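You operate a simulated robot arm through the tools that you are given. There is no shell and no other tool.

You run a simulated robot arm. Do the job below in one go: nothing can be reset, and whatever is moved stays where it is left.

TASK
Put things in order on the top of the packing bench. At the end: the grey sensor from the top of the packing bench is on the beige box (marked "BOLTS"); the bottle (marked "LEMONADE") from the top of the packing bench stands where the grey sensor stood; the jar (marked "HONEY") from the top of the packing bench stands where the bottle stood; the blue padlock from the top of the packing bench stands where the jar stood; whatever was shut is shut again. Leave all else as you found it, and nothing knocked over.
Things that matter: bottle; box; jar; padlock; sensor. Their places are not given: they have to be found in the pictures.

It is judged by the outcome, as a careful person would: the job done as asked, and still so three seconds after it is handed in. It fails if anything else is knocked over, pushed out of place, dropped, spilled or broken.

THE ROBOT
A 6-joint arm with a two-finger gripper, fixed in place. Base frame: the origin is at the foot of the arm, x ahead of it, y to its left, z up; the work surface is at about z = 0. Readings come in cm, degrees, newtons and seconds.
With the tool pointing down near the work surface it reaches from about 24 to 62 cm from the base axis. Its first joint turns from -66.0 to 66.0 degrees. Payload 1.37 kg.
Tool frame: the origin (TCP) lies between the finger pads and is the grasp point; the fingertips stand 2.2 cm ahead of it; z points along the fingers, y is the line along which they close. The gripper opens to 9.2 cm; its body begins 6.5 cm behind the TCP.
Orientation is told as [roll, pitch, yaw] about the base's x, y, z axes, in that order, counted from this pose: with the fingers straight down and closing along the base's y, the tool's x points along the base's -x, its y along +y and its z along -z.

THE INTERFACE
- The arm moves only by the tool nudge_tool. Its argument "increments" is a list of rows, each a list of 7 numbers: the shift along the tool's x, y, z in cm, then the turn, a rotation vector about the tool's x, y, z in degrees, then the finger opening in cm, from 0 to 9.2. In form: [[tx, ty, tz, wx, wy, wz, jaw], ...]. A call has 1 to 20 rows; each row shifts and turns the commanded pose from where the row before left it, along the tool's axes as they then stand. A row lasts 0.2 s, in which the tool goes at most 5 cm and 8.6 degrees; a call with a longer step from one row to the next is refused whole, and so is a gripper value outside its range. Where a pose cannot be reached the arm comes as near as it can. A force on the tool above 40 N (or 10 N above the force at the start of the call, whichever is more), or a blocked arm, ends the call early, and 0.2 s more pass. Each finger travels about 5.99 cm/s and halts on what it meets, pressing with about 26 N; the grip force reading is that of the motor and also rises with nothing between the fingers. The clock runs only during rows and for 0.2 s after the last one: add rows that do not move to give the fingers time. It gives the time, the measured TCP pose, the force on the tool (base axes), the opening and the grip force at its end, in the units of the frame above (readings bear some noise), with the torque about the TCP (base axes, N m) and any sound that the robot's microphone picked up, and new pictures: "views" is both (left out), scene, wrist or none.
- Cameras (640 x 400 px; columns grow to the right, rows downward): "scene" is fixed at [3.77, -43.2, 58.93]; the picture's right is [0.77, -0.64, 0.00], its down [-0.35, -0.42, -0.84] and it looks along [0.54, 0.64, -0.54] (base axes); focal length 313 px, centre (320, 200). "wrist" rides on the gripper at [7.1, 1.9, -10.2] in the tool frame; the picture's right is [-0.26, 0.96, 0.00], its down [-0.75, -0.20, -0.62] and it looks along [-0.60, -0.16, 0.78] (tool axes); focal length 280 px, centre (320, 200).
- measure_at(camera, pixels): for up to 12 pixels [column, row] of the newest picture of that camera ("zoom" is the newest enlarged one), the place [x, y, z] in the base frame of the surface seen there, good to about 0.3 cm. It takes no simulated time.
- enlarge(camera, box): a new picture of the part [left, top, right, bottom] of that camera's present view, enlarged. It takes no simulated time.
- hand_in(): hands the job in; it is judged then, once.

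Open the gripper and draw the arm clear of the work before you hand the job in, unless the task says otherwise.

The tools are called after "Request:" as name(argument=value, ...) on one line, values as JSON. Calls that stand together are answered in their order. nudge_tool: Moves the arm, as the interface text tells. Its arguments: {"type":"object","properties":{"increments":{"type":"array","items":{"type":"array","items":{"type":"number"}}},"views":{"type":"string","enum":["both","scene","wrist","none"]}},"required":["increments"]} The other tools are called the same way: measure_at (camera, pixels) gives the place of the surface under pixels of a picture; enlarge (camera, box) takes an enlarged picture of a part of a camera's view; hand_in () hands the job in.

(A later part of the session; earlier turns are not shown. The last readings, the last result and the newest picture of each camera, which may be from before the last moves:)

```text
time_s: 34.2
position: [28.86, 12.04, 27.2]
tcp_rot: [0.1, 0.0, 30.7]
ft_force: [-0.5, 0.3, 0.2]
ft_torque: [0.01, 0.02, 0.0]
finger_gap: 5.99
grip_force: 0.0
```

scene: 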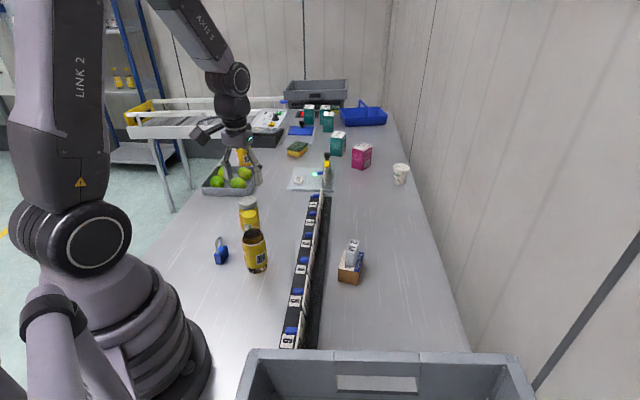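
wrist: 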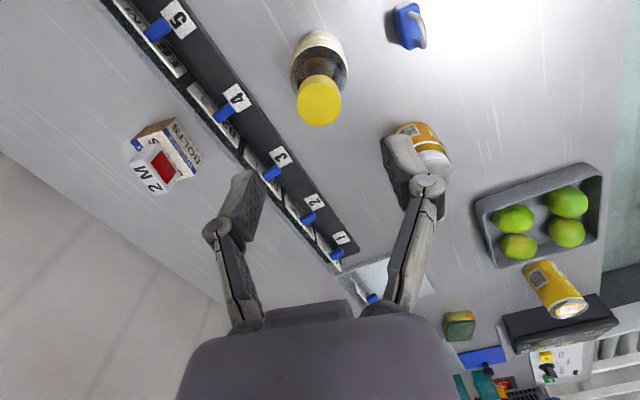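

The bottle with its yellow cap at (319,100) is directly ahead. I enlarge and measure the cap, neck and body.

Request:
enlarge(camera="wrist", box=[270, 20, 370, 140])

Request:
measure_at(camera="wrist", pixels=[[319, 101], [300, 101], [339, 101], [319, 82], [319, 121], [319, 70], [319, 40], [292, 60], [346, 62]])

```text
3.33 times, centred on (320, 80) of wrist
```

zoom: 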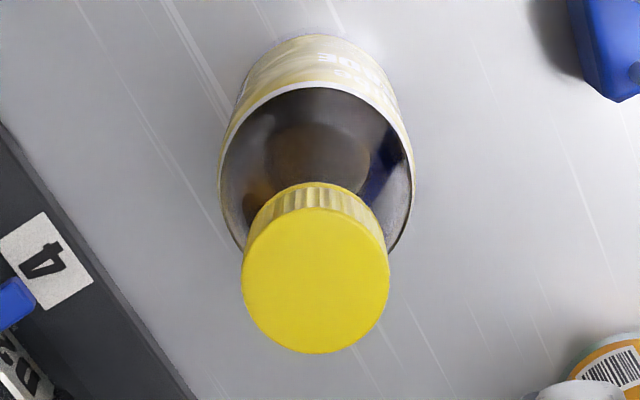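

```text
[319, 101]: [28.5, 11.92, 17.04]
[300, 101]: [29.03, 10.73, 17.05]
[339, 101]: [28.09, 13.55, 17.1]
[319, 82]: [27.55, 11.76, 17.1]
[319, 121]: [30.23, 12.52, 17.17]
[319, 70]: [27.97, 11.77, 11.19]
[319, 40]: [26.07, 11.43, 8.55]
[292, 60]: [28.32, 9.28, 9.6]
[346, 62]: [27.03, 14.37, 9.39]
```

The bottle axis is right under the TCP (cap Ø≈3.2 cm, top z≈17.1). I look at the cap's height and neck shape in the scene picture.

Request:
enlarge(camera="scene", box=[225, 190, 280, 280])

Request:
measure_at(camera="scene", pixels=[[249, 208], [250, 217], [250, 222], [250, 226], [252, 230], [245, 232], [262, 232], [252, 240], [246, 258], [266, 252], [258, 268], [255, 272]])

```text
4.44 times, centred on (252, 235) of scene
```

zoom: 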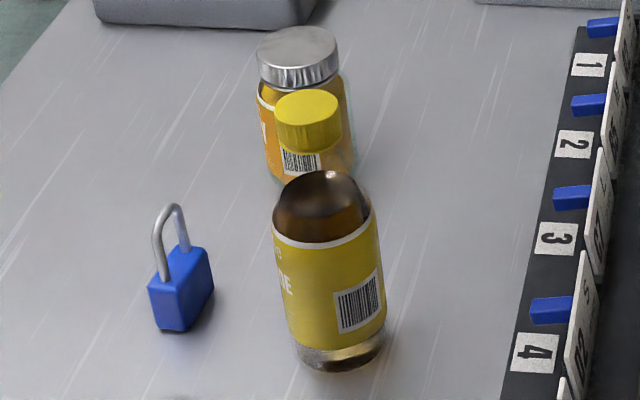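

```text
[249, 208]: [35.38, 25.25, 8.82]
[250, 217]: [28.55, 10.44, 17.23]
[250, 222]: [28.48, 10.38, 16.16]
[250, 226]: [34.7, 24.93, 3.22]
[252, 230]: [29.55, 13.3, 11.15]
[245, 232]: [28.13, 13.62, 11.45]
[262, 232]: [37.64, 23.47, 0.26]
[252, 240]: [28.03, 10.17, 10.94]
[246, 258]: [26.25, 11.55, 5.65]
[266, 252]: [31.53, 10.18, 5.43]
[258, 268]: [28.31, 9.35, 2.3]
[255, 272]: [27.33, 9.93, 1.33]
```

Cap spans z≈15.4–17.1, body Ø≈5.5. I descend vertically with 6 cm opening to z≈16.1 (tips ≈13.9) around the cap.

Request:
nudge_tool(increments=[[0, 0, 2, 0, 0, 0, 6], [0, 0, 2, 0, 0, 0, 6], [0, 0, 2, 0, 0, 0, 6], [0, 0, 1.5, 0, 0, 0, 6], [0, 0, 1, 0, 0, 0, 6], [0, 0, 0, 0, 0, 0, 6]])

Request:
enlarge(camera="wrist", box=[200, 50, 440, 200])

```text
time_s: 35.6
position: [28.82, 12.06, 18.66]
tcp_rot: [-0.1, -0.1, 30.7]
ft_force: [0.2, 1.1, -0.6]
ft_torque: [-0.03, 0.0, 0.03]
finger_gap: 5.95
grip_force: 0.1
```

scene: 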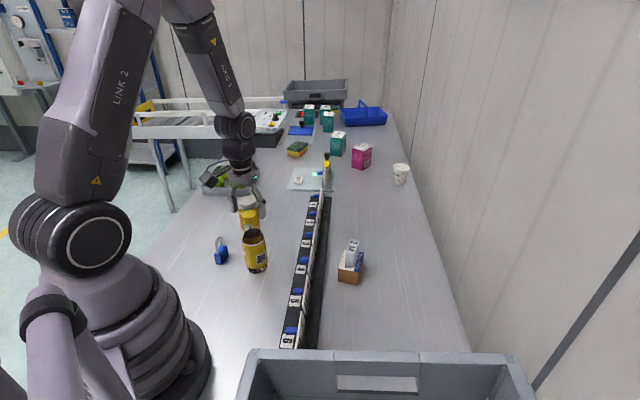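
wrist: 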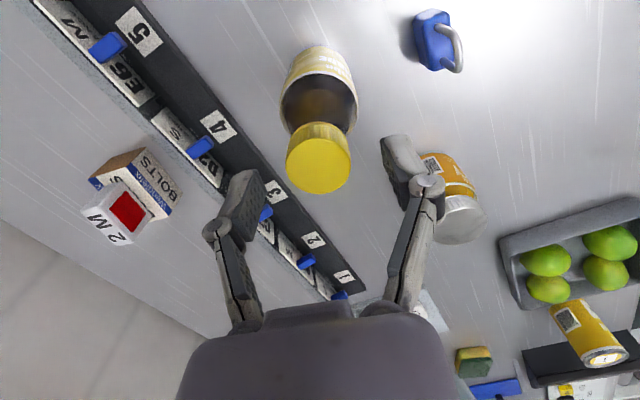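

```text
2.67 times, centred on (320, 125) of wrist
```

zoom: 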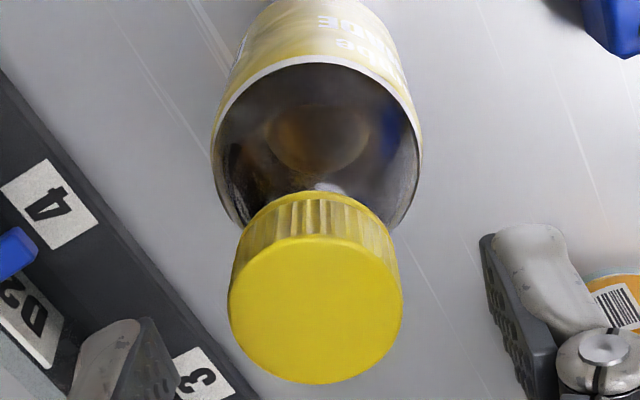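

The cap is centred at (319,165) as expected. I lower 2.5 cm and close gently on the cap.

Request:
nudge_tool(increments=[[0, 0, 0.8, 0, 0, 0, 6], [0, 0, 0.8, 0, 0, 0, 6], [0, 0, 0.6, 0, 0, 0, 6], [0, 0, 0.3, 0, 0, 0, 6], [0, 0, 0, 0, 0, 0, 5], [0, 0, 0, 0, 0, 0, 4.2], [0, 0, 0, 0, 0, 0, 3.7], [0, 0, 0, 0, 0, 0, 3.3], [0, 0, 0, 0, 0, 0, 2.8], [0, 0, 0, 0, 0, 0, 1], [0, 0, 0, 0, 0, 0, 0], [0, 0, 0, 0, 0, 0, 0], [0, 0, 0, 0, 0, 0, 0]])

Request:
enlarge(camera="scene", box=[215, 180, 295, 280])

```text
time_s: 38.4
position: [28.81, 12.07, 16.12]
tcp_rot: [0.0, 0.1, 30.7]
ft_force: [0.0, -0.9, 2.5]
ft_torque: [-0.1, -0.02, 0.02]
finger_gap: 3.13
grip_force: 26.0
```

scene: 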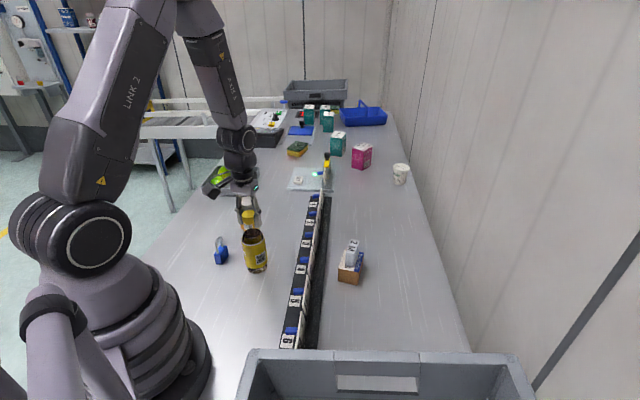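
wrist: 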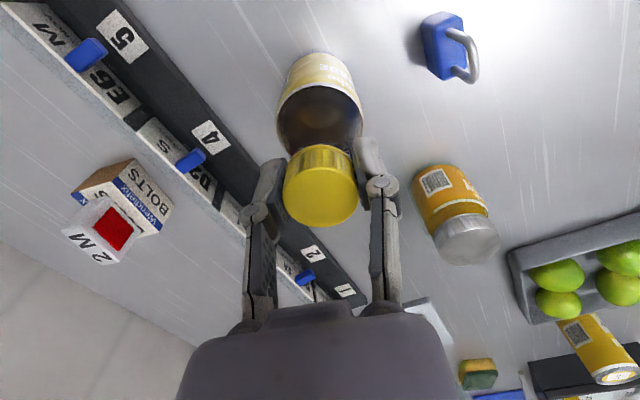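

```text
4.00 times, centred on (255, 230) of scene
```

zoom: 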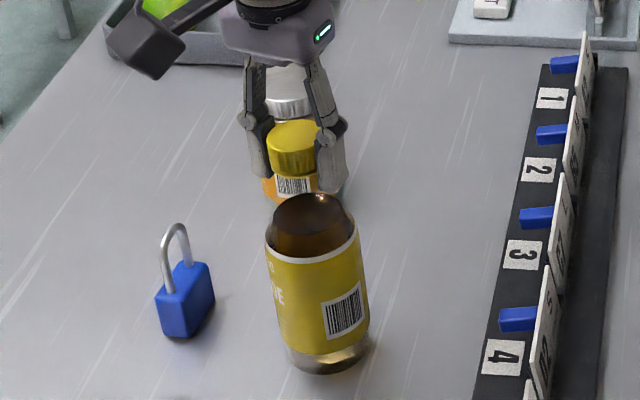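

The cap is gripped (gap 3.13, 26 N). I lift 0.8 cm slowly to test.

Request:
nudge_tool(increments=[[0, 0, -0.2, 0, 0, 0, 0], [0, 0, -0.3, 0, 0, 0, 0], [0, 0, -0.3, 0, 0, 0, 0], [0, 0, 0, 0, 0, 0, 0]])

Request:
enlarge(camera="scene", box=[215, 180, 295, 280])

```text
time_s: 39.4
position: [28.87, 12.21, 16.9]
tcp_rot: [0.0, 0.0, 30.7]
ft_force: [-0.7, 0.1, -3.1]
ft_torque: [-0.01, 0.0, -0.02]
finger_gap: 3.13
grip_force: 26.4
```

scene: 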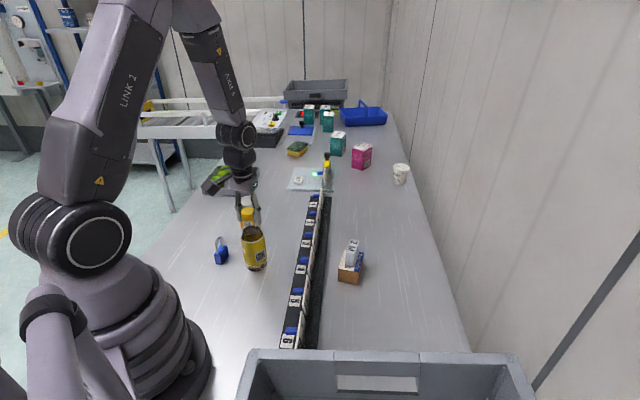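
wrist: 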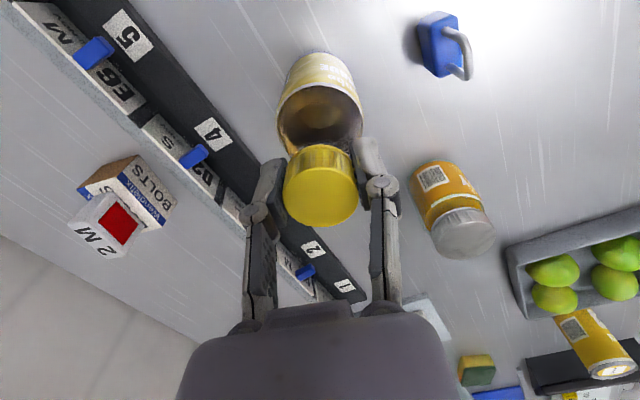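

```text
4.00 times, centred on (255, 230) of scene
```

zoom: 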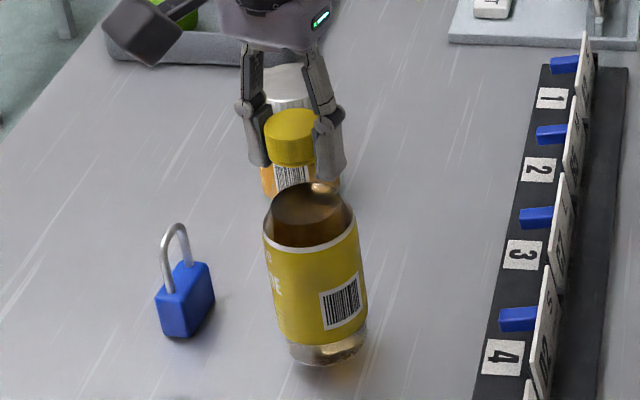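

The bottle is lifted (−3.1 N) and upright. I raise it so its bottom clears the jar (z≈10.3).

Request:
nudge_tool(increments=[[0, 0, -0.5, 0, 0, 0, 0], [0, 0, -1, 0, 0, 0, 0], [0, 0, -1.5, 0, 0, 0, 0], [0, 0, -1.5, 0, 0, 0, 0], [0, 0, -1.5, 0, 0, 0, 0], [0, 0, -1.5, 0, 0, 0, 0], [0, 0, -1.5, 0, 0, 0, 0], [0, 0, -0.8, 0, 0, 0, 0], [0, 0, -0.3, 0, 0, 0, 0], [0, 0, 0, 0, 0, 0, 0]])

```text
time_s: 41.6
position: [28.83, 12.13, 26.99]
tcp_rot: [0.1, 0.1, 30.8]
ft_force: [0.5, 0.0, -3.5]
ft_torque: [0.02, -0.01, -0.01]
finger_gap: 3.09
grip_force: 26.3
```

scene: 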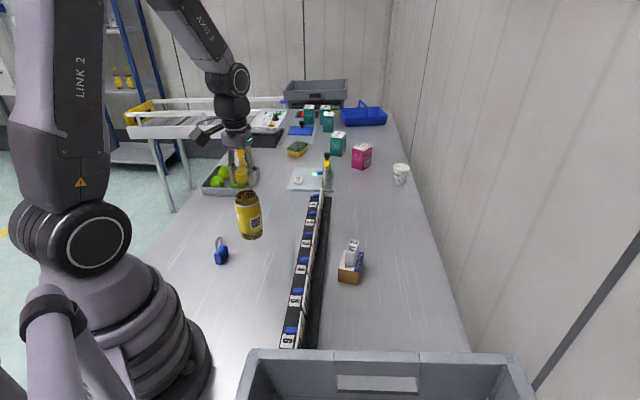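
wrist: 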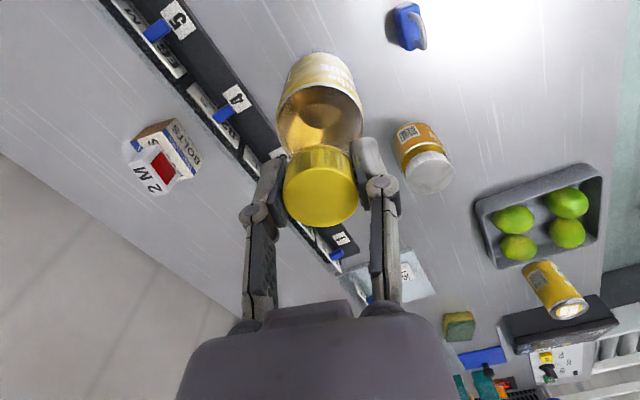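

Held well. I carry it along a detour on the near side of the jar: first to (28,26), then to (33,41.75).

Request:
nudge_tool(increments=[[-0.4, 0.78, 0, 0, 0, 0, 0], [-0.802, 1.559, 0, 0, 0, 0, 0], [-0.802, 1.559, 0, 0, 0, 0, 0], [-0.802, 1.559, 0, 0, 0, 0, 0], [-0.802, 1.559, 0, 0, 0, 0, 0], [-0.802, 1.559, 0, 0, 0, 0, 0], [-0.802, 1.559, 0, 0, 0, 0, 0], [-0.802, 1.559, 0, 0, 0, 0, 0], [-1.0, 1.4, 0, 0, 0, 0, 0], [-1.37, 1.22, 0, 0, 0, 0, 0], [-1.37, 1.22, 0, 0, 0, 0, 0], [-1.37, 1.22, 0, 0, 0, 0, 0], [-1.37, 1.22, 0, 0, 0, 0, 0], [-1.37, 1.22, 0, 0, 0, 0, 0], [-1.37, 1.22, 0, 0, 0, 0, 0], [-1.37, 1.22, 0, 0, 0, 0, 0], [-1.0, 0.9, 0, 0, 0, 0, 0], [-0.6, 0.55, 0, 0, 0, 0, 0], [0, 0, 0, 0, 0, 0, 0]])

```text
time_s: 45.6
position: [32.82, 41.21, 27.0]
tcp_rot: [0.0, 0.0, 30.7]
ft_force: [0.8, 0.4, -4.1]
ft_torque: [-0.02, -0.03, 0.0]
finger_gap: 3.12
grip_force: 26.7
```

scene: 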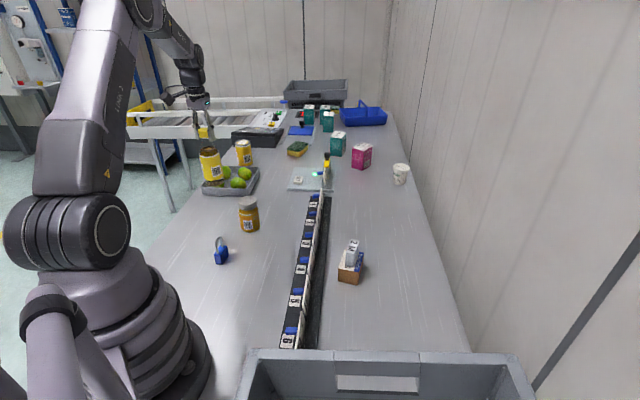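
wrist: 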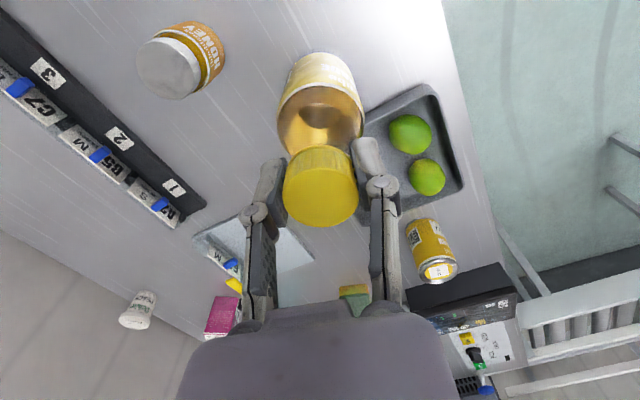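

Bottle is over (32.8,41.2). I correct by (+0.28,+0.61) to the sensor's old spot (33.05,41.75) and descend to just above the bench.

Request:
nudge_tool(increments=[[-0.55, 0.38, 0, 0, 0, 0, 0], [0, 0, 0.8, 0, 0, 0, 0], [0, 0, 1.5, 0, 0, 0, 0], [0, 0, 1.5, 0, 0, 0, 0], [0, 0, 1.5, 0, 0, 0, 0], [0, 0, 1.5, 0, 0, 0, 0], [0, 0, 1.2, 0, 0, 0, 0], [0, 0, 1, 0, 0, 0, 0], [0, 0, 0.8, 0, 0, 0, 0], [0, 0, 0.5, 0, 0, 0, 0], [0, 0, 0.2, 0, 0, 0, 0], [0, 0, 0, 0, 0, 0, 0]])

Request:
enlarge(camera="scene", box=[180, 140, 270, 230])

```text
time_s: 48.2
position: [33.0, 41.82, 16.47]
tcp_rot: [0.0, 0.0, 30.7]
ft_force: [0.0, 0.9, -4.0]
ft_torque: [-0.01, 0.0, 0.02]
finger_gap: 3.11
grip_force: 25.9
```

scene: 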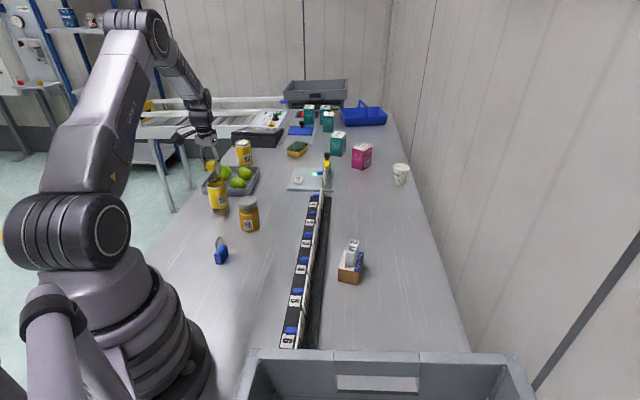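
wrist: 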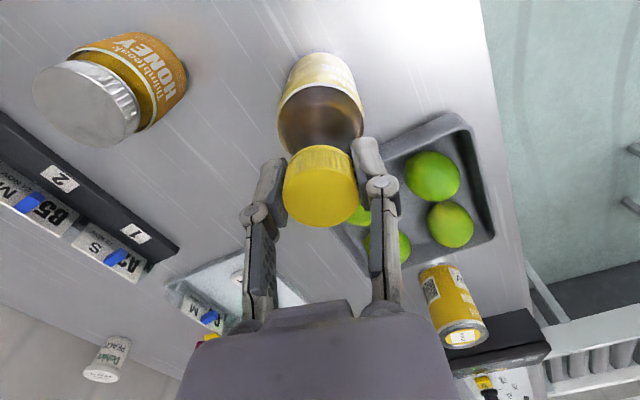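

```text
4.44 times, centred on (225, 185) of scene
```

zoom: 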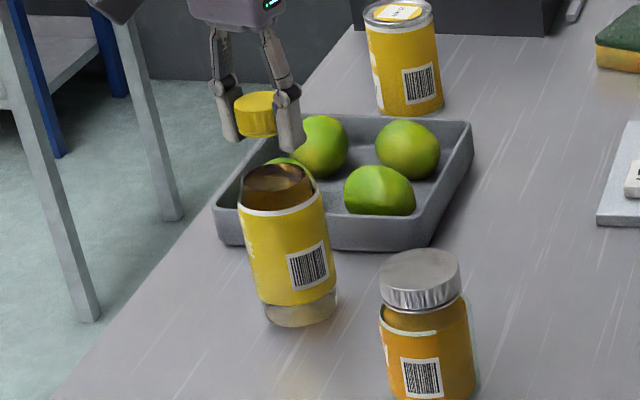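

Upright and 0.4 cm above the bench. I lower slowly to contact.

Request:
nudge_tool(increments=[[0, 0, 0.15, 0, 0, 0, 0], [0, 0, 0.1, 0, 0, 0, 0], [0, 0, 0.05, 0, 0, 0, 0], [0, 0, 0, 0, 0, 0, 0]], views="none")

```text
time_s: 49.2
position: [33.02, 41.76, 16.22]
tcp_rot: [0.0, 0.0, 30.7]
ft_force: [-0.4, -0.3, -3.7]
ft_torque: [-0.04, 0.01, -0.01]
finger_gap: 3.13
grip_force: 25.8
```

Request:
nudge_tool(increments=[[0, 0, 0.05, 0, 0, 0, 0], [0, 0, 0.05, 0, 0, 0, 0], [0, 0, 0, 0, 0, 0, 0]], views="none")

```text
time_s: 50.0
position: [32.81, 41.93, 16.12]
tcp_rot: [0.0, 0.0, 30.7]
ft_force: [1.1, -0.2, -3.8]
ft_torque: [0.02, 0.0, -0.01]
finger_gap: 3.11
grip_force: 26.0
```

Still hanging at −3.8 N; I go on with tiny steps.

Request:
nudge_tool(increments=[[0, 0, 0.04, 0, 0, 0, 0], [0, 0, 0.04, 0, 0, 0, 0], [0, 0, 0, 0, 0, 0, 0]], views="none")

```text
time_s: 50.8
position: [33.04, 41.82, 16.04]
tcp_rot: [0.0, 0.0, 30.7]
ft_force: [-2.1, -2.6, 5.2]
ft_torque: [-0.18, 0.22, 0.02]
finger_gap: 3.12
grip_force: 25.7
```

Contact (+5 N). I relax 0.03 cm up and open the fingers slowly to 6 cm.

Request:
nudge_tool(increments=[[0, 0, -0.03, 0, 0, 0, 0], [0, 0, 0, 0, 0, 0, 2.9], [0, 0, 0, 0, 0, 0, 3.3], [0, 0, 0, 0, 0, 0, 3.7], [0, 0, 0, 0, 0, 0, 4.5], [0, 0, 0, 0, 0, 0, 5.5], [0, 0, 0, 0, 0, 0, 6], [0, 0, 0, 0, 0, 0, 6]])

Request:
enlarge(camera="scene", box=[180, 140, 270, 230])

```text
time_s: 52.6
position: [33.01, 41.82, 16.21]
tcp_rot: [0.0, -0.1, 30.6]
ft_force: [-0.4, 1.6, 0.0]
ft_torque: [-0.01, 0.01, 0.01]
finger_gap: 6.0
grip_force: 0.1
```

scene: 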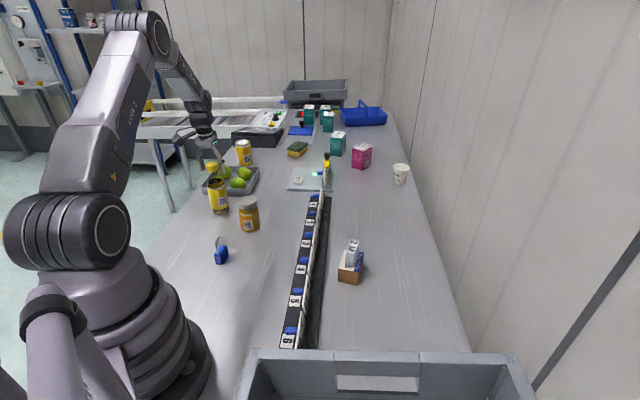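
wrist: 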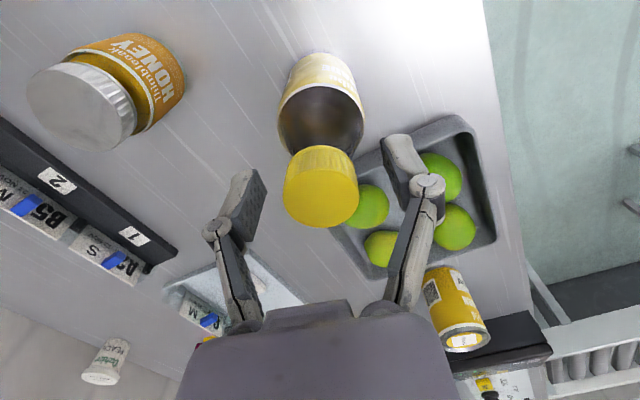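

```text
4.44 times, centred on (225, 185) of scene
```

zoom: 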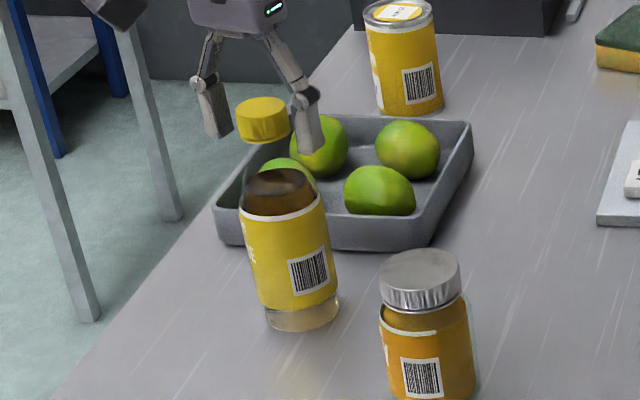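

The bottle stands where the sensor stood. I rise straight up 9.5 cm and move over the jar at about (36,28).

Request:
nudge_tool(increments=[[0, 0, -0.8, 0, 0, 0, 6], [0, 0, -1.5, 0, 0, 0, 6], [0, 0, -2, 0, 0, 0, 6], [0, 0, -2.5, 0, 0, 0, 6], [0, 0, -2.7, 0, 0, 0, 6], [0, 0, 0, 0, 0, 0, 6], [0.747, -2.222, 0, 0, 0, 0, 6.5], [0.747, -2.222, 0, 0, 0, 0, 7], [0.747, -2.222, 0, 0, 0, 0, 8], [0.747, -2.222, 0, 0, 0, 0, 9], [0.747, -2.222, 0, 0, 0, 0, 9.2], [0.747, -2.222, 0, 0, 0, 0, 9.2], [0, 0, 0, 0, 0, 0, 9.2]])

```text
time_s: 55.4
position: [35.98, 28.03, 25.56]
tcp_rot: [0.0, -0.1, 30.7]
ft_force: [0.1, -0.2, 0.6]
ft_torque: [0.03, 0.02, 0.03]
finger_gap: 9.21
grip_force: 0.2
```

scene: 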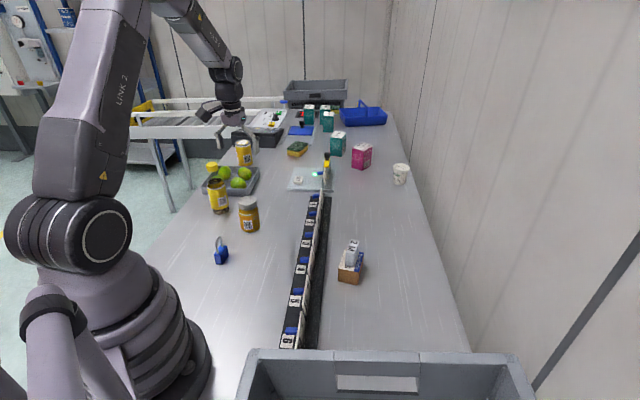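
wrist: 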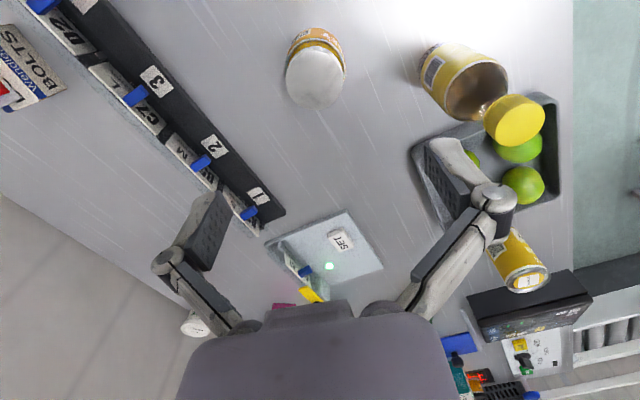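

The jar's lid is at (315,76) in the wrist view. I enlarge and measure it.

Request:
enlarge(camera="wrist", box=[270, 15, 370, 120])

Request:
measure_at(camera="wrist", pixels=[[315, 78], [288, 80], [343, 75], [315, 104], [315, 52], [300, 95], [332, 93], [315, 35]])

```text
3.81 times, centred on (320, 68) of wrist
```

zoom: 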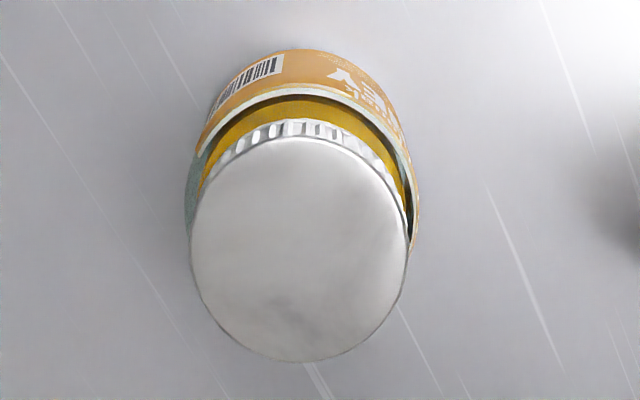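

```text
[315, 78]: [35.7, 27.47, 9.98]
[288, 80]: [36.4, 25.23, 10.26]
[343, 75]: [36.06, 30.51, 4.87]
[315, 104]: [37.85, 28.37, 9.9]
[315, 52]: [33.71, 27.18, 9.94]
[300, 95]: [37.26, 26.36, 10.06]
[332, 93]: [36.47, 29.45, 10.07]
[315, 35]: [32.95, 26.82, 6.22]
```

Jar axis ≈(35.85,27.55), lid Ø≈5, top z≈10.05. I turn the tool back to yaw 0, centre, and descend to z≈13.5 for a check.

Request:
nudge_tool(increments=[[0, 0, 0, 0, 0, 7.675, 9.2], [0, 0, 0, 0, 0, 7.675, 9.2], [0, 0, 0, 0, 0, 7.675, 9.2], [0, 0, 0, 0, 0, 7.675, 9.2], [0.15, -0.45, 0, 0, 0, 0, 9.2], [0, 0, 2.5, 0, 0, 0, 9.2], [0, 0, 2.5, 0, 0, 0, 9.2], [0, 0, 2.5, 0, 0, 0, 9.2], [0, 0, 2.5, 0, 0, 0, 9.2], [0, 0, 2, 0, 0, 0, 9.2], [0, 0, 0, 0, 0, 0, 9.2]])

Request:
enlarge(camera="scene", box=[200, 150, 300, 250])

```text
time_s: 57.8
position: [35.9, 27.54, 13.56]
tcp_rot: [0.0, 0.0, 0.0]
ft_force: [0.1, -0.4, -0.2]
ft_torque: [-0.01, 0.01, -0.04]
finger_gap: 9.19
grip_force: 0.0
```

scene: 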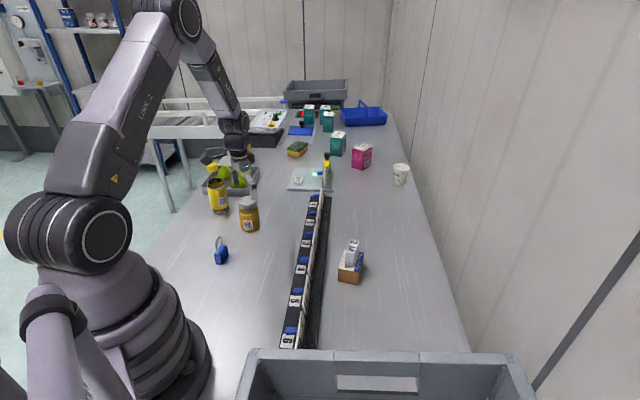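
wrist: 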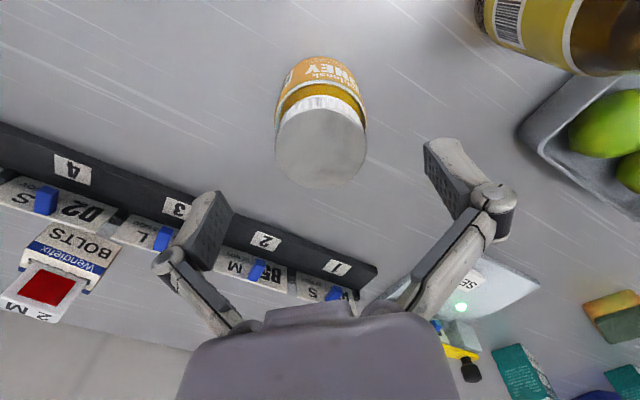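

```text
4.00 times, centred on (250, 200) of scene
```

zoom: 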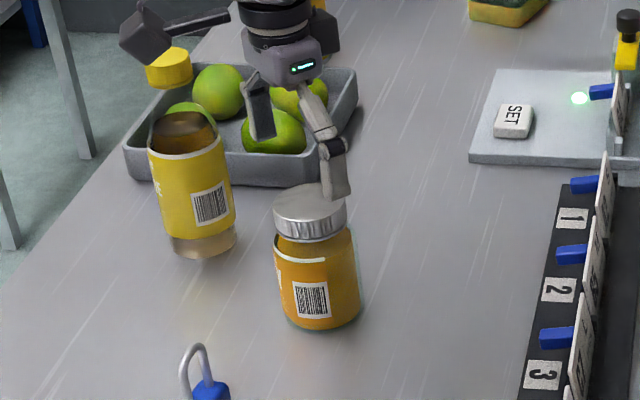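

Well centred: lid at (321,148), as expected. I descend to z≈6 around the jar body and close.

Request:
nudge_tool(increments=[[0, 0, 2, 0, 0, 0, 9.2], [0, 0, 2, 0, 0, 0, 9.2], [0, 0, 1.7, 0, 0, 0, 9.2], [0, 0, 1.2, 0, 0, 0, 9.2], [0, 0, 0.6, 0, 0, 0, 9.2], [0, 0, 0, 0, 0, 0, 8.2], [0, 0, 0, 0, 0, 0, 7.4], [0, 0, 0, 0, 0, 0, 6.8], [0, 0, 0, 0, 0, 0, 6.2], [0, 0, 0, 0, 0, 0, 5.7], [0, 0, 0, 0, 0, 0, 4], [0, 0, 0, 0, 0, 0, 0], [0, 0, 0, 0, 0, 0, 0], [0, 0, 0, 0, 0, 0, 0]])

Request:
enlarge(camera="scene", box=[200, 150, 300, 250])

```text
time_s: 60.8
position: [35.75, 27.6, 6.13]
tcp_rot: [0.0, 0.0, 0.0]
ft_force: [-1.4, -3.6, 5.1]
ft_torque: [-0.17, 0.08, 0.0]
finger_gap: 5.88
grip_force: 26.6
```

scene: 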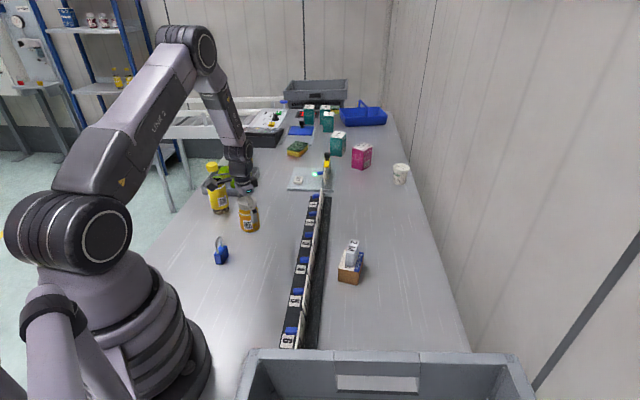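
wrist: 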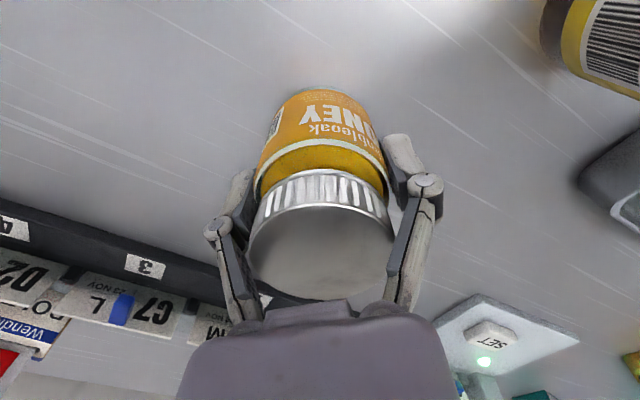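

```text
4.00 times, centred on (250, 200) of scene
```

zoom: 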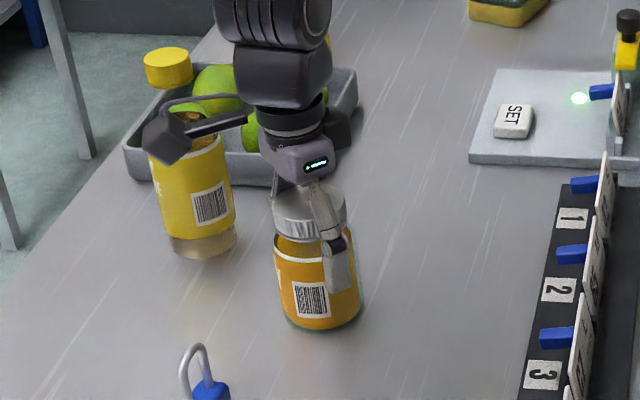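

Jar gripped (gap 5.88, 26.6 N). I test-lift by 0.8 cm.

Request:
nudge_tool(increments=[[0, 0, -0.2, 0, 0, 0, 0], [0, 0, -0.3, 0, 0, 0, 0], [0, 0, -0.3, 0, 0, 0, 0], [0, 0, 0, 0, 0, 0, 0]])

Request:
enlarge(camera="scene", box=[200, 150, 300, 250])

```text
time_s: 61.8
position: [35.66, 27.55, 6.84]
tcp_rot: [0.0, 0.0, 0.0]
ft_force: [0.1, 0.5, -2.6]
ft_torque: [-0.02, 0.0, 0.0]
finger_gap: 5.88
grip_force: 25.9
```

scene: 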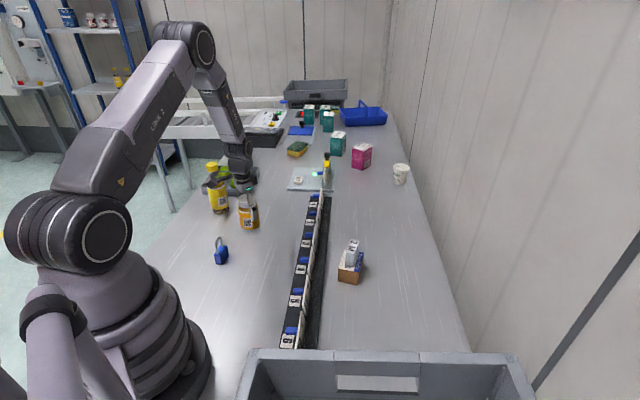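
wrist: 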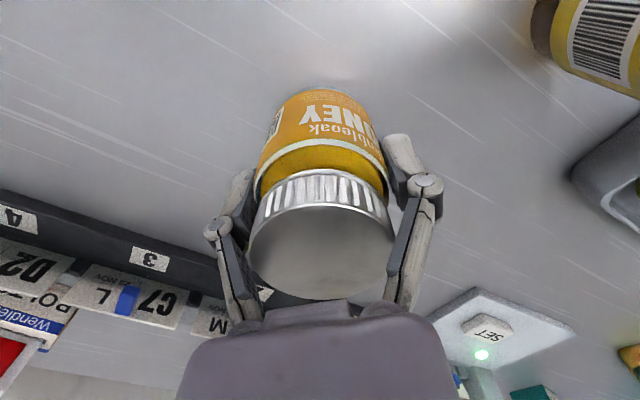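

```text
4.00 times, centred on (250, 200) of scene
```

zoom: 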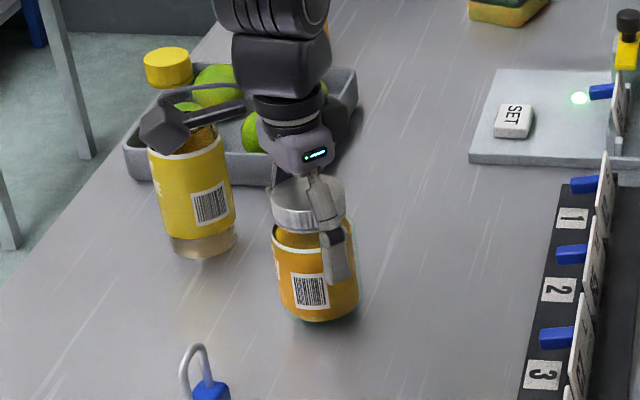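

The jar is lifted (−2.6 N). I raise it 5 cm and carry it to the bottle's old place (28.85,12.05).

Request:
nudge_tool(increments=[[0, 0, -0.6, 0, 0, 0, 0], [0, 0, -1, 0, 0, 0, 0], [0, 0, -1.4, 0, 0, 0, 0], [0, 0, -1.2, 0, 0, 0, 0], [0, 0, -0.8, 0, 0, 0, 0], [0.35, -0.776, 0, 0, 0, 0, 0], [0.7, -1.552, 0, 0, 0, 0, 0], [0.84, -1.862, 0, 0, 0, 0, 0], [0.84, -1.862, 0, 0, 0, 0, 0], [0.84, -1.862, 0, 0, 0, 0, 0], [0.84, -1.862, 0, 0, 0, 0, 0], [0.84, -1.862, 0, 0, 0, 0, 0], [0.84, -1.862, 0, 0, 0, 0, 0], [0.56, -1.242, 0, 0, 0, 0, 0], [0.35, -0.776, 0, 0, 0, 0, 0], [0, 0, 0, 0, 0, 0, 0]])

```text
time_s: 65.2
position: [28.78, 12.18, 11.76]
tcp_rot: [0.0, 0.0, 0.0]
ft_force: [0.6, 0.1, -4.3]
ft_torque: [-0.01, 0.0, -0.02]
finger_gap: 5.9
grip_force: 26.6
```

scene: 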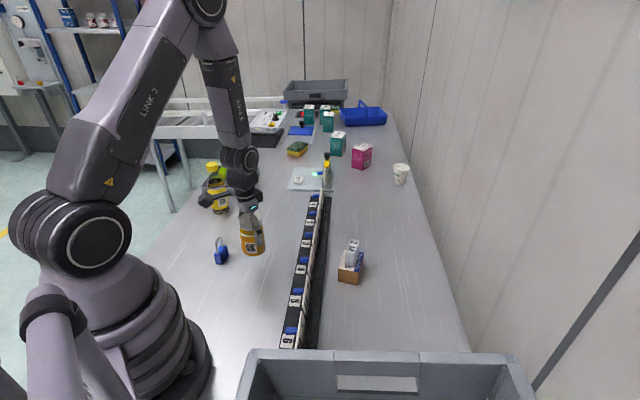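
wrist: 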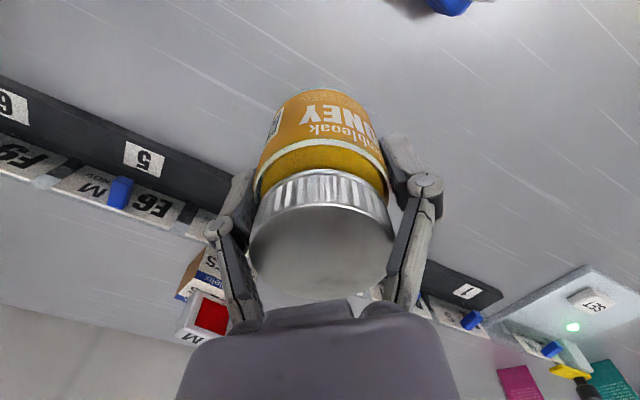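

Over the spot at (28.8,12.1). I lower until just above the bench.

Request:
nudge_tool(increments=[[0, 0, 0.6, 0, 0, 0, 0], [0, 0, 1.2, 0, 0, 0, 0], [0, 0, 1.3, 0, 0, 0, 0], [0, 0, 1.1, 0, 0, 0, 0], [0, 0, 0.8, 0, 0, 0, 0], [0, 0, 0.4, 0, 0, 0, 0], [0, 0, 0.2, 0, 0, 0, 0], [0, 0, 0, 0, 0, 0, 0]])

Request:
enlarge(camera="scene", box=[200, 190, 300, 290])

```text
time_s: 67.0
position: [28.71, 12.0, 6.2]
tcp_rot: [0.0, 0.0, 0.0]
ft_force: [-0.2, 0.8, -3.6]
ft_torque: [-0.01, 0.01, 0.02]
finger_gap: 5.9
grip_force: 26.0
```

scene: 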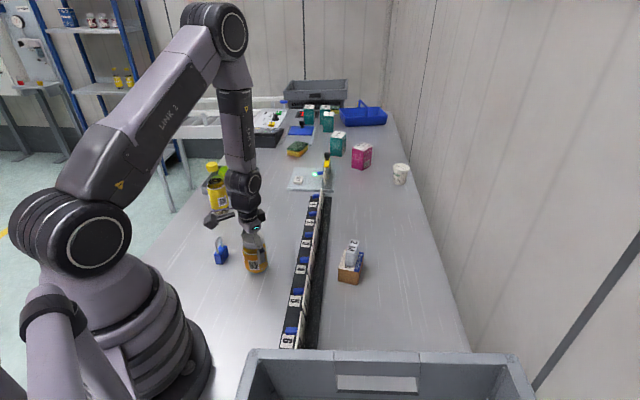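
wrist: 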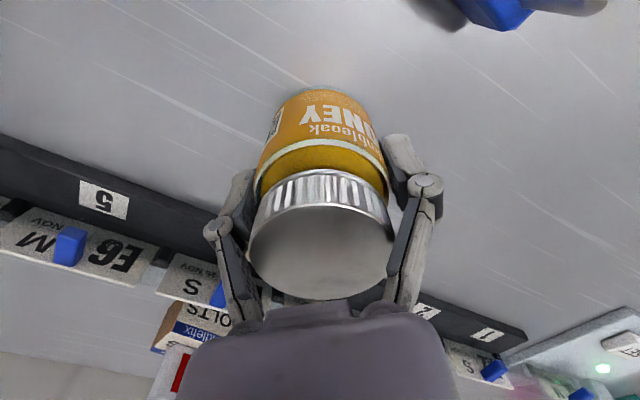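

```text
4.00 times, centred on (250, 240) of scene
```

zoom: 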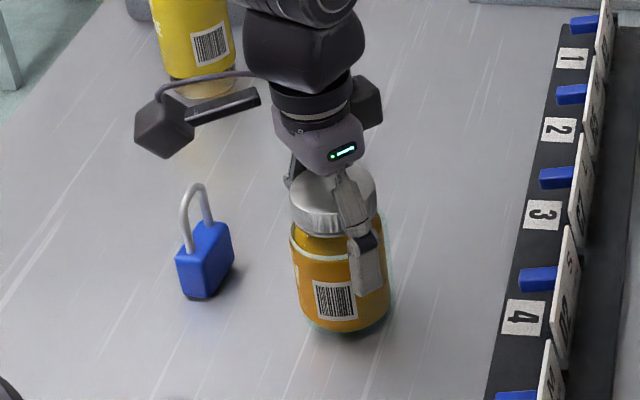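

Just above the bench; I lower in tiny steps until contact.

Request:
nudge_tool(increments=[[0, 0, 0.08, 0, 0, 0, 0], [0, 0, 0.06, 0, 0, 0, 0], [0, 0, 0, 0, 0, 0, 0]], views="none")

```text
time_s: 67.8
position: [28.68, 12.14, 6.2]
tcp_rot: [0.0, 0.0, 0.0]
ft_force: [-1.3, -0.4, -3.8]
ft_torque: [-0.02, 0.02, 0.01]
finger_gap: 5.89
grip_force: 25.8
```

Request:
nudge_tool(increments=[[0, 0, 0.05, 0, 0, 0, 0], [0, 0, 0.04, 0, 0, 0, 0], [0, 0, 0, 0, 0, 0, 0]], views="none")

```text
time_s: 68.6
position: [28.8, 12.15, 6.1]
tcp_rot: [0.1, 0.0, -0.1]
ft_force: [-1.4, -3.3, 14.9]
ft_torque: [-0.13, 0.09, 0.0]
finger_gap: 5.9
grip_force: 25.9
```

Contact felt (15 N). I relax 0.05 cm and open slowly to 8 cm.

Request:
nudge_tool(increments=[[0, 0, -0.05, 0, 0, 0, 0], [0, 0, 0, 0, 0, 0, 5.7], [0, 0, 0, 0, 0, 0, 6.2], [0, 0, 0, 0, 0, 0, 6.8], [0, 0, 0, 0, 0, 0, 7.4], [0, 0, 0, 0, 0, 0, 8], [0, 0, 0, 0, 0, 0, 8]])

Request:
enlarge(camera="scene", box=[200, 190, 300, 290])

```text
time_s: 70.2
position: [28.76, 12.18, 6.06]
tcp_rot: [0.0, 0.0, 0.0]
ft_force: [-0.9, -0.4, 1.4]
ft_torque: [-0.01, -0.03, 0.0]
finger_gap: 8.02
grip_force: 0.1
```

scene: 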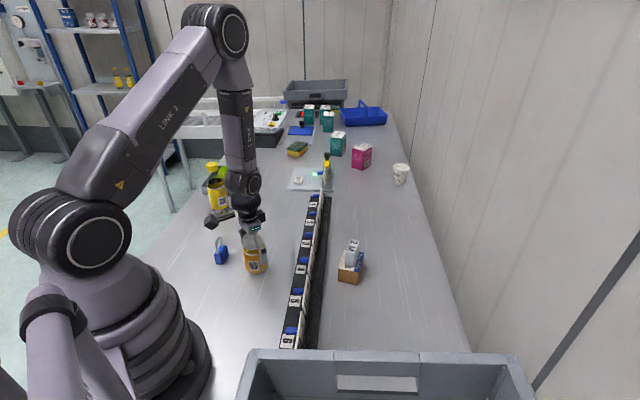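
wrist: 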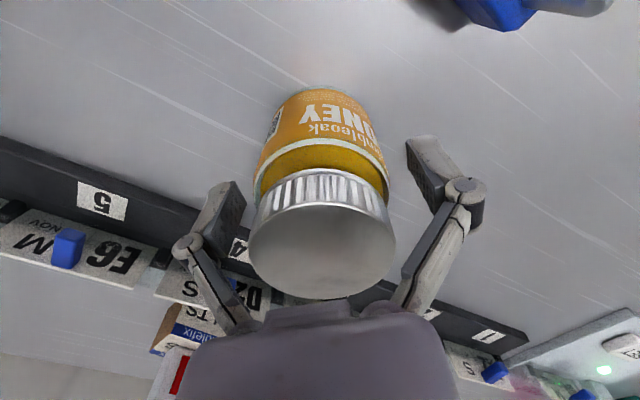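

```text
4.00 times, centred on (250, 240) of scene
```

zoom: 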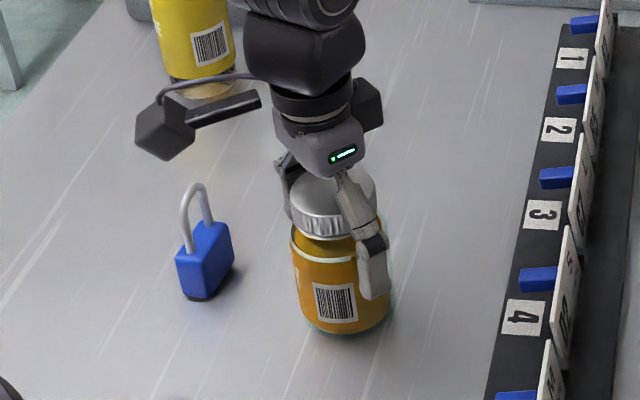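

The jar stands free at the bottle's old spot. I lift straight up to z≈22.

Request:
nudge_tool(increments=[[0, 0, -0.6, 0, 0, 0, 8], [0, 0, -1.2, 0, 0, 0, 8], [0, 0, -1.5, 0, 0, 0, 8], [0, 0, -2, 0, 0, 0, 8], [0, 0, -2.5, 0, 0, 0, 8], [0, 0, -2.5, 0, 0, 0, 8], [0, 0, -2.5, 0, 0, 0, 8], [0, 0, -2.5, 0, 0, 0, 8], [0, 0, -1, 0, 0, 0, 8], [0, 0, 0, 0, 0, 0, 8]])

Request:
enlarge(camera="scene", box=[195, 220, 285, 280])

```text
time_s: 72.4
position: [28.94, 12.04, 22.33]
tcp_rot: [0.0, 0.0, 0.0]
ft_force: [-0.4, -0.2, 0.2]
ft_torque: [0.02, -0.03, 0.01]
finger_gap: 8.01
grip_force: 0.1
```

scene: 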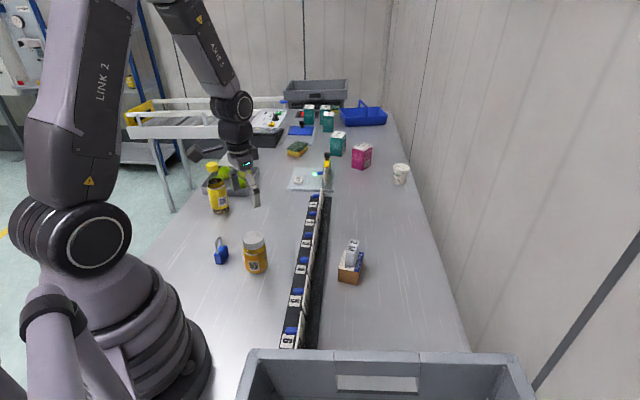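
wrist: 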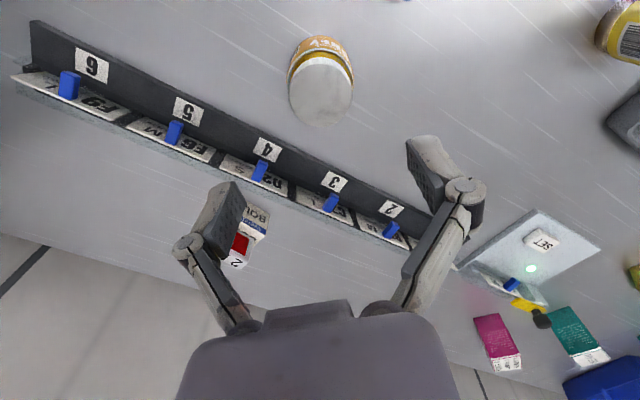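

```text
6.67 times, centred on (240, 250) of scene
```

zoom: 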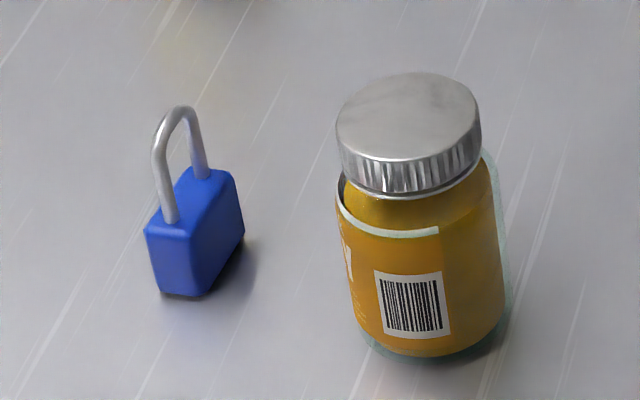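

The jar is standing well. I move over the padlock at about (23.5,20) to view it from above.

Request:
nudge_tool(increments=[[1.07, 1.6, 0, 0, 0, 0, 8], [1.07, 1.6, 0, 0, 0, 0, 7], [1.07, 1.6, 0, 0, 0, 0, 6], [1.07, 1.6, 0, 0, 0, 0, 6], [1.07, 1.6, 0, 0, 0, 0, 6], [0, 0, 0, 0, 0, 0, 6]])

```text
time_s: 73.8
position: [23.41, 20.15, 22.41]
tcp_rot: [0.0, 0.0, 0.1]
ft_force: [0.4, 0.5, -0.1]
ft_torque: [0.0, -0.01, -0.01]
finger_gap: 6.02
grip_force: 0.1
```

scene: 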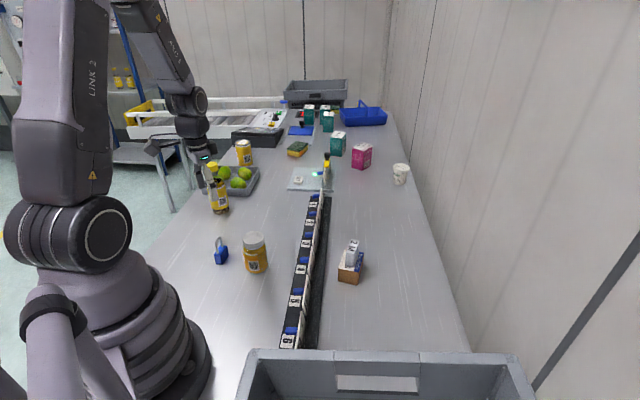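
wrist: 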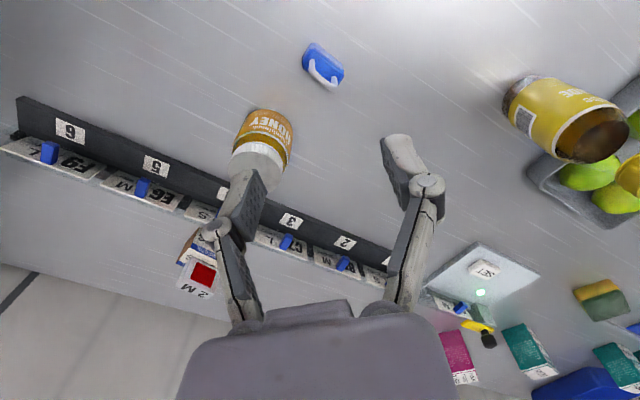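

The padlock is at (322,65). I enlarge and measure it.

Request:
enlarge(camera="wrist", box=[290, 35, 356, 100])

Request:
measure_at(camera="wrist", pixels=[[306, 49], [312, 44], [325, 55], [340, 66], [336, 76], [316, 72], [310, 64], [324, 82], [330, 84], [321, 66]])

Request:
measure_at(camera="scene", pixels=[[217, 238], [221, 250], [227, 247], [216, 255], [221, 259], [218, 262], [226, 258]])

```text
6.15 times, centred on (323, 68) of wrist
```

zoom: 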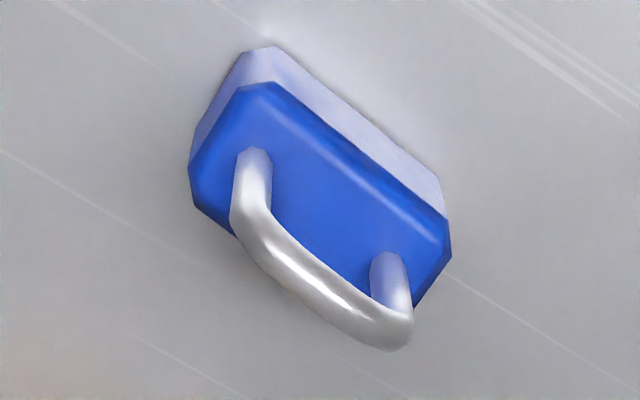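

```text
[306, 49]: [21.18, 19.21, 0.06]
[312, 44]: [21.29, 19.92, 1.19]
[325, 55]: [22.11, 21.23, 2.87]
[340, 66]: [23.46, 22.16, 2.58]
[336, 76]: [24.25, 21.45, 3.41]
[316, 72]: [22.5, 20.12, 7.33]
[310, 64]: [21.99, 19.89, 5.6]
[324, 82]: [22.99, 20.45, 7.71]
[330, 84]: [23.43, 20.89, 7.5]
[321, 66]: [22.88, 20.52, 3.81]
```

```text
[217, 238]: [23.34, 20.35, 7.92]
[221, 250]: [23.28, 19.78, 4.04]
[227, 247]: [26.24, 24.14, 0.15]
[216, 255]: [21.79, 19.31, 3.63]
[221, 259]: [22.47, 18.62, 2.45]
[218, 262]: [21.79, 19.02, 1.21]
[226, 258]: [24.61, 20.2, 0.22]
```

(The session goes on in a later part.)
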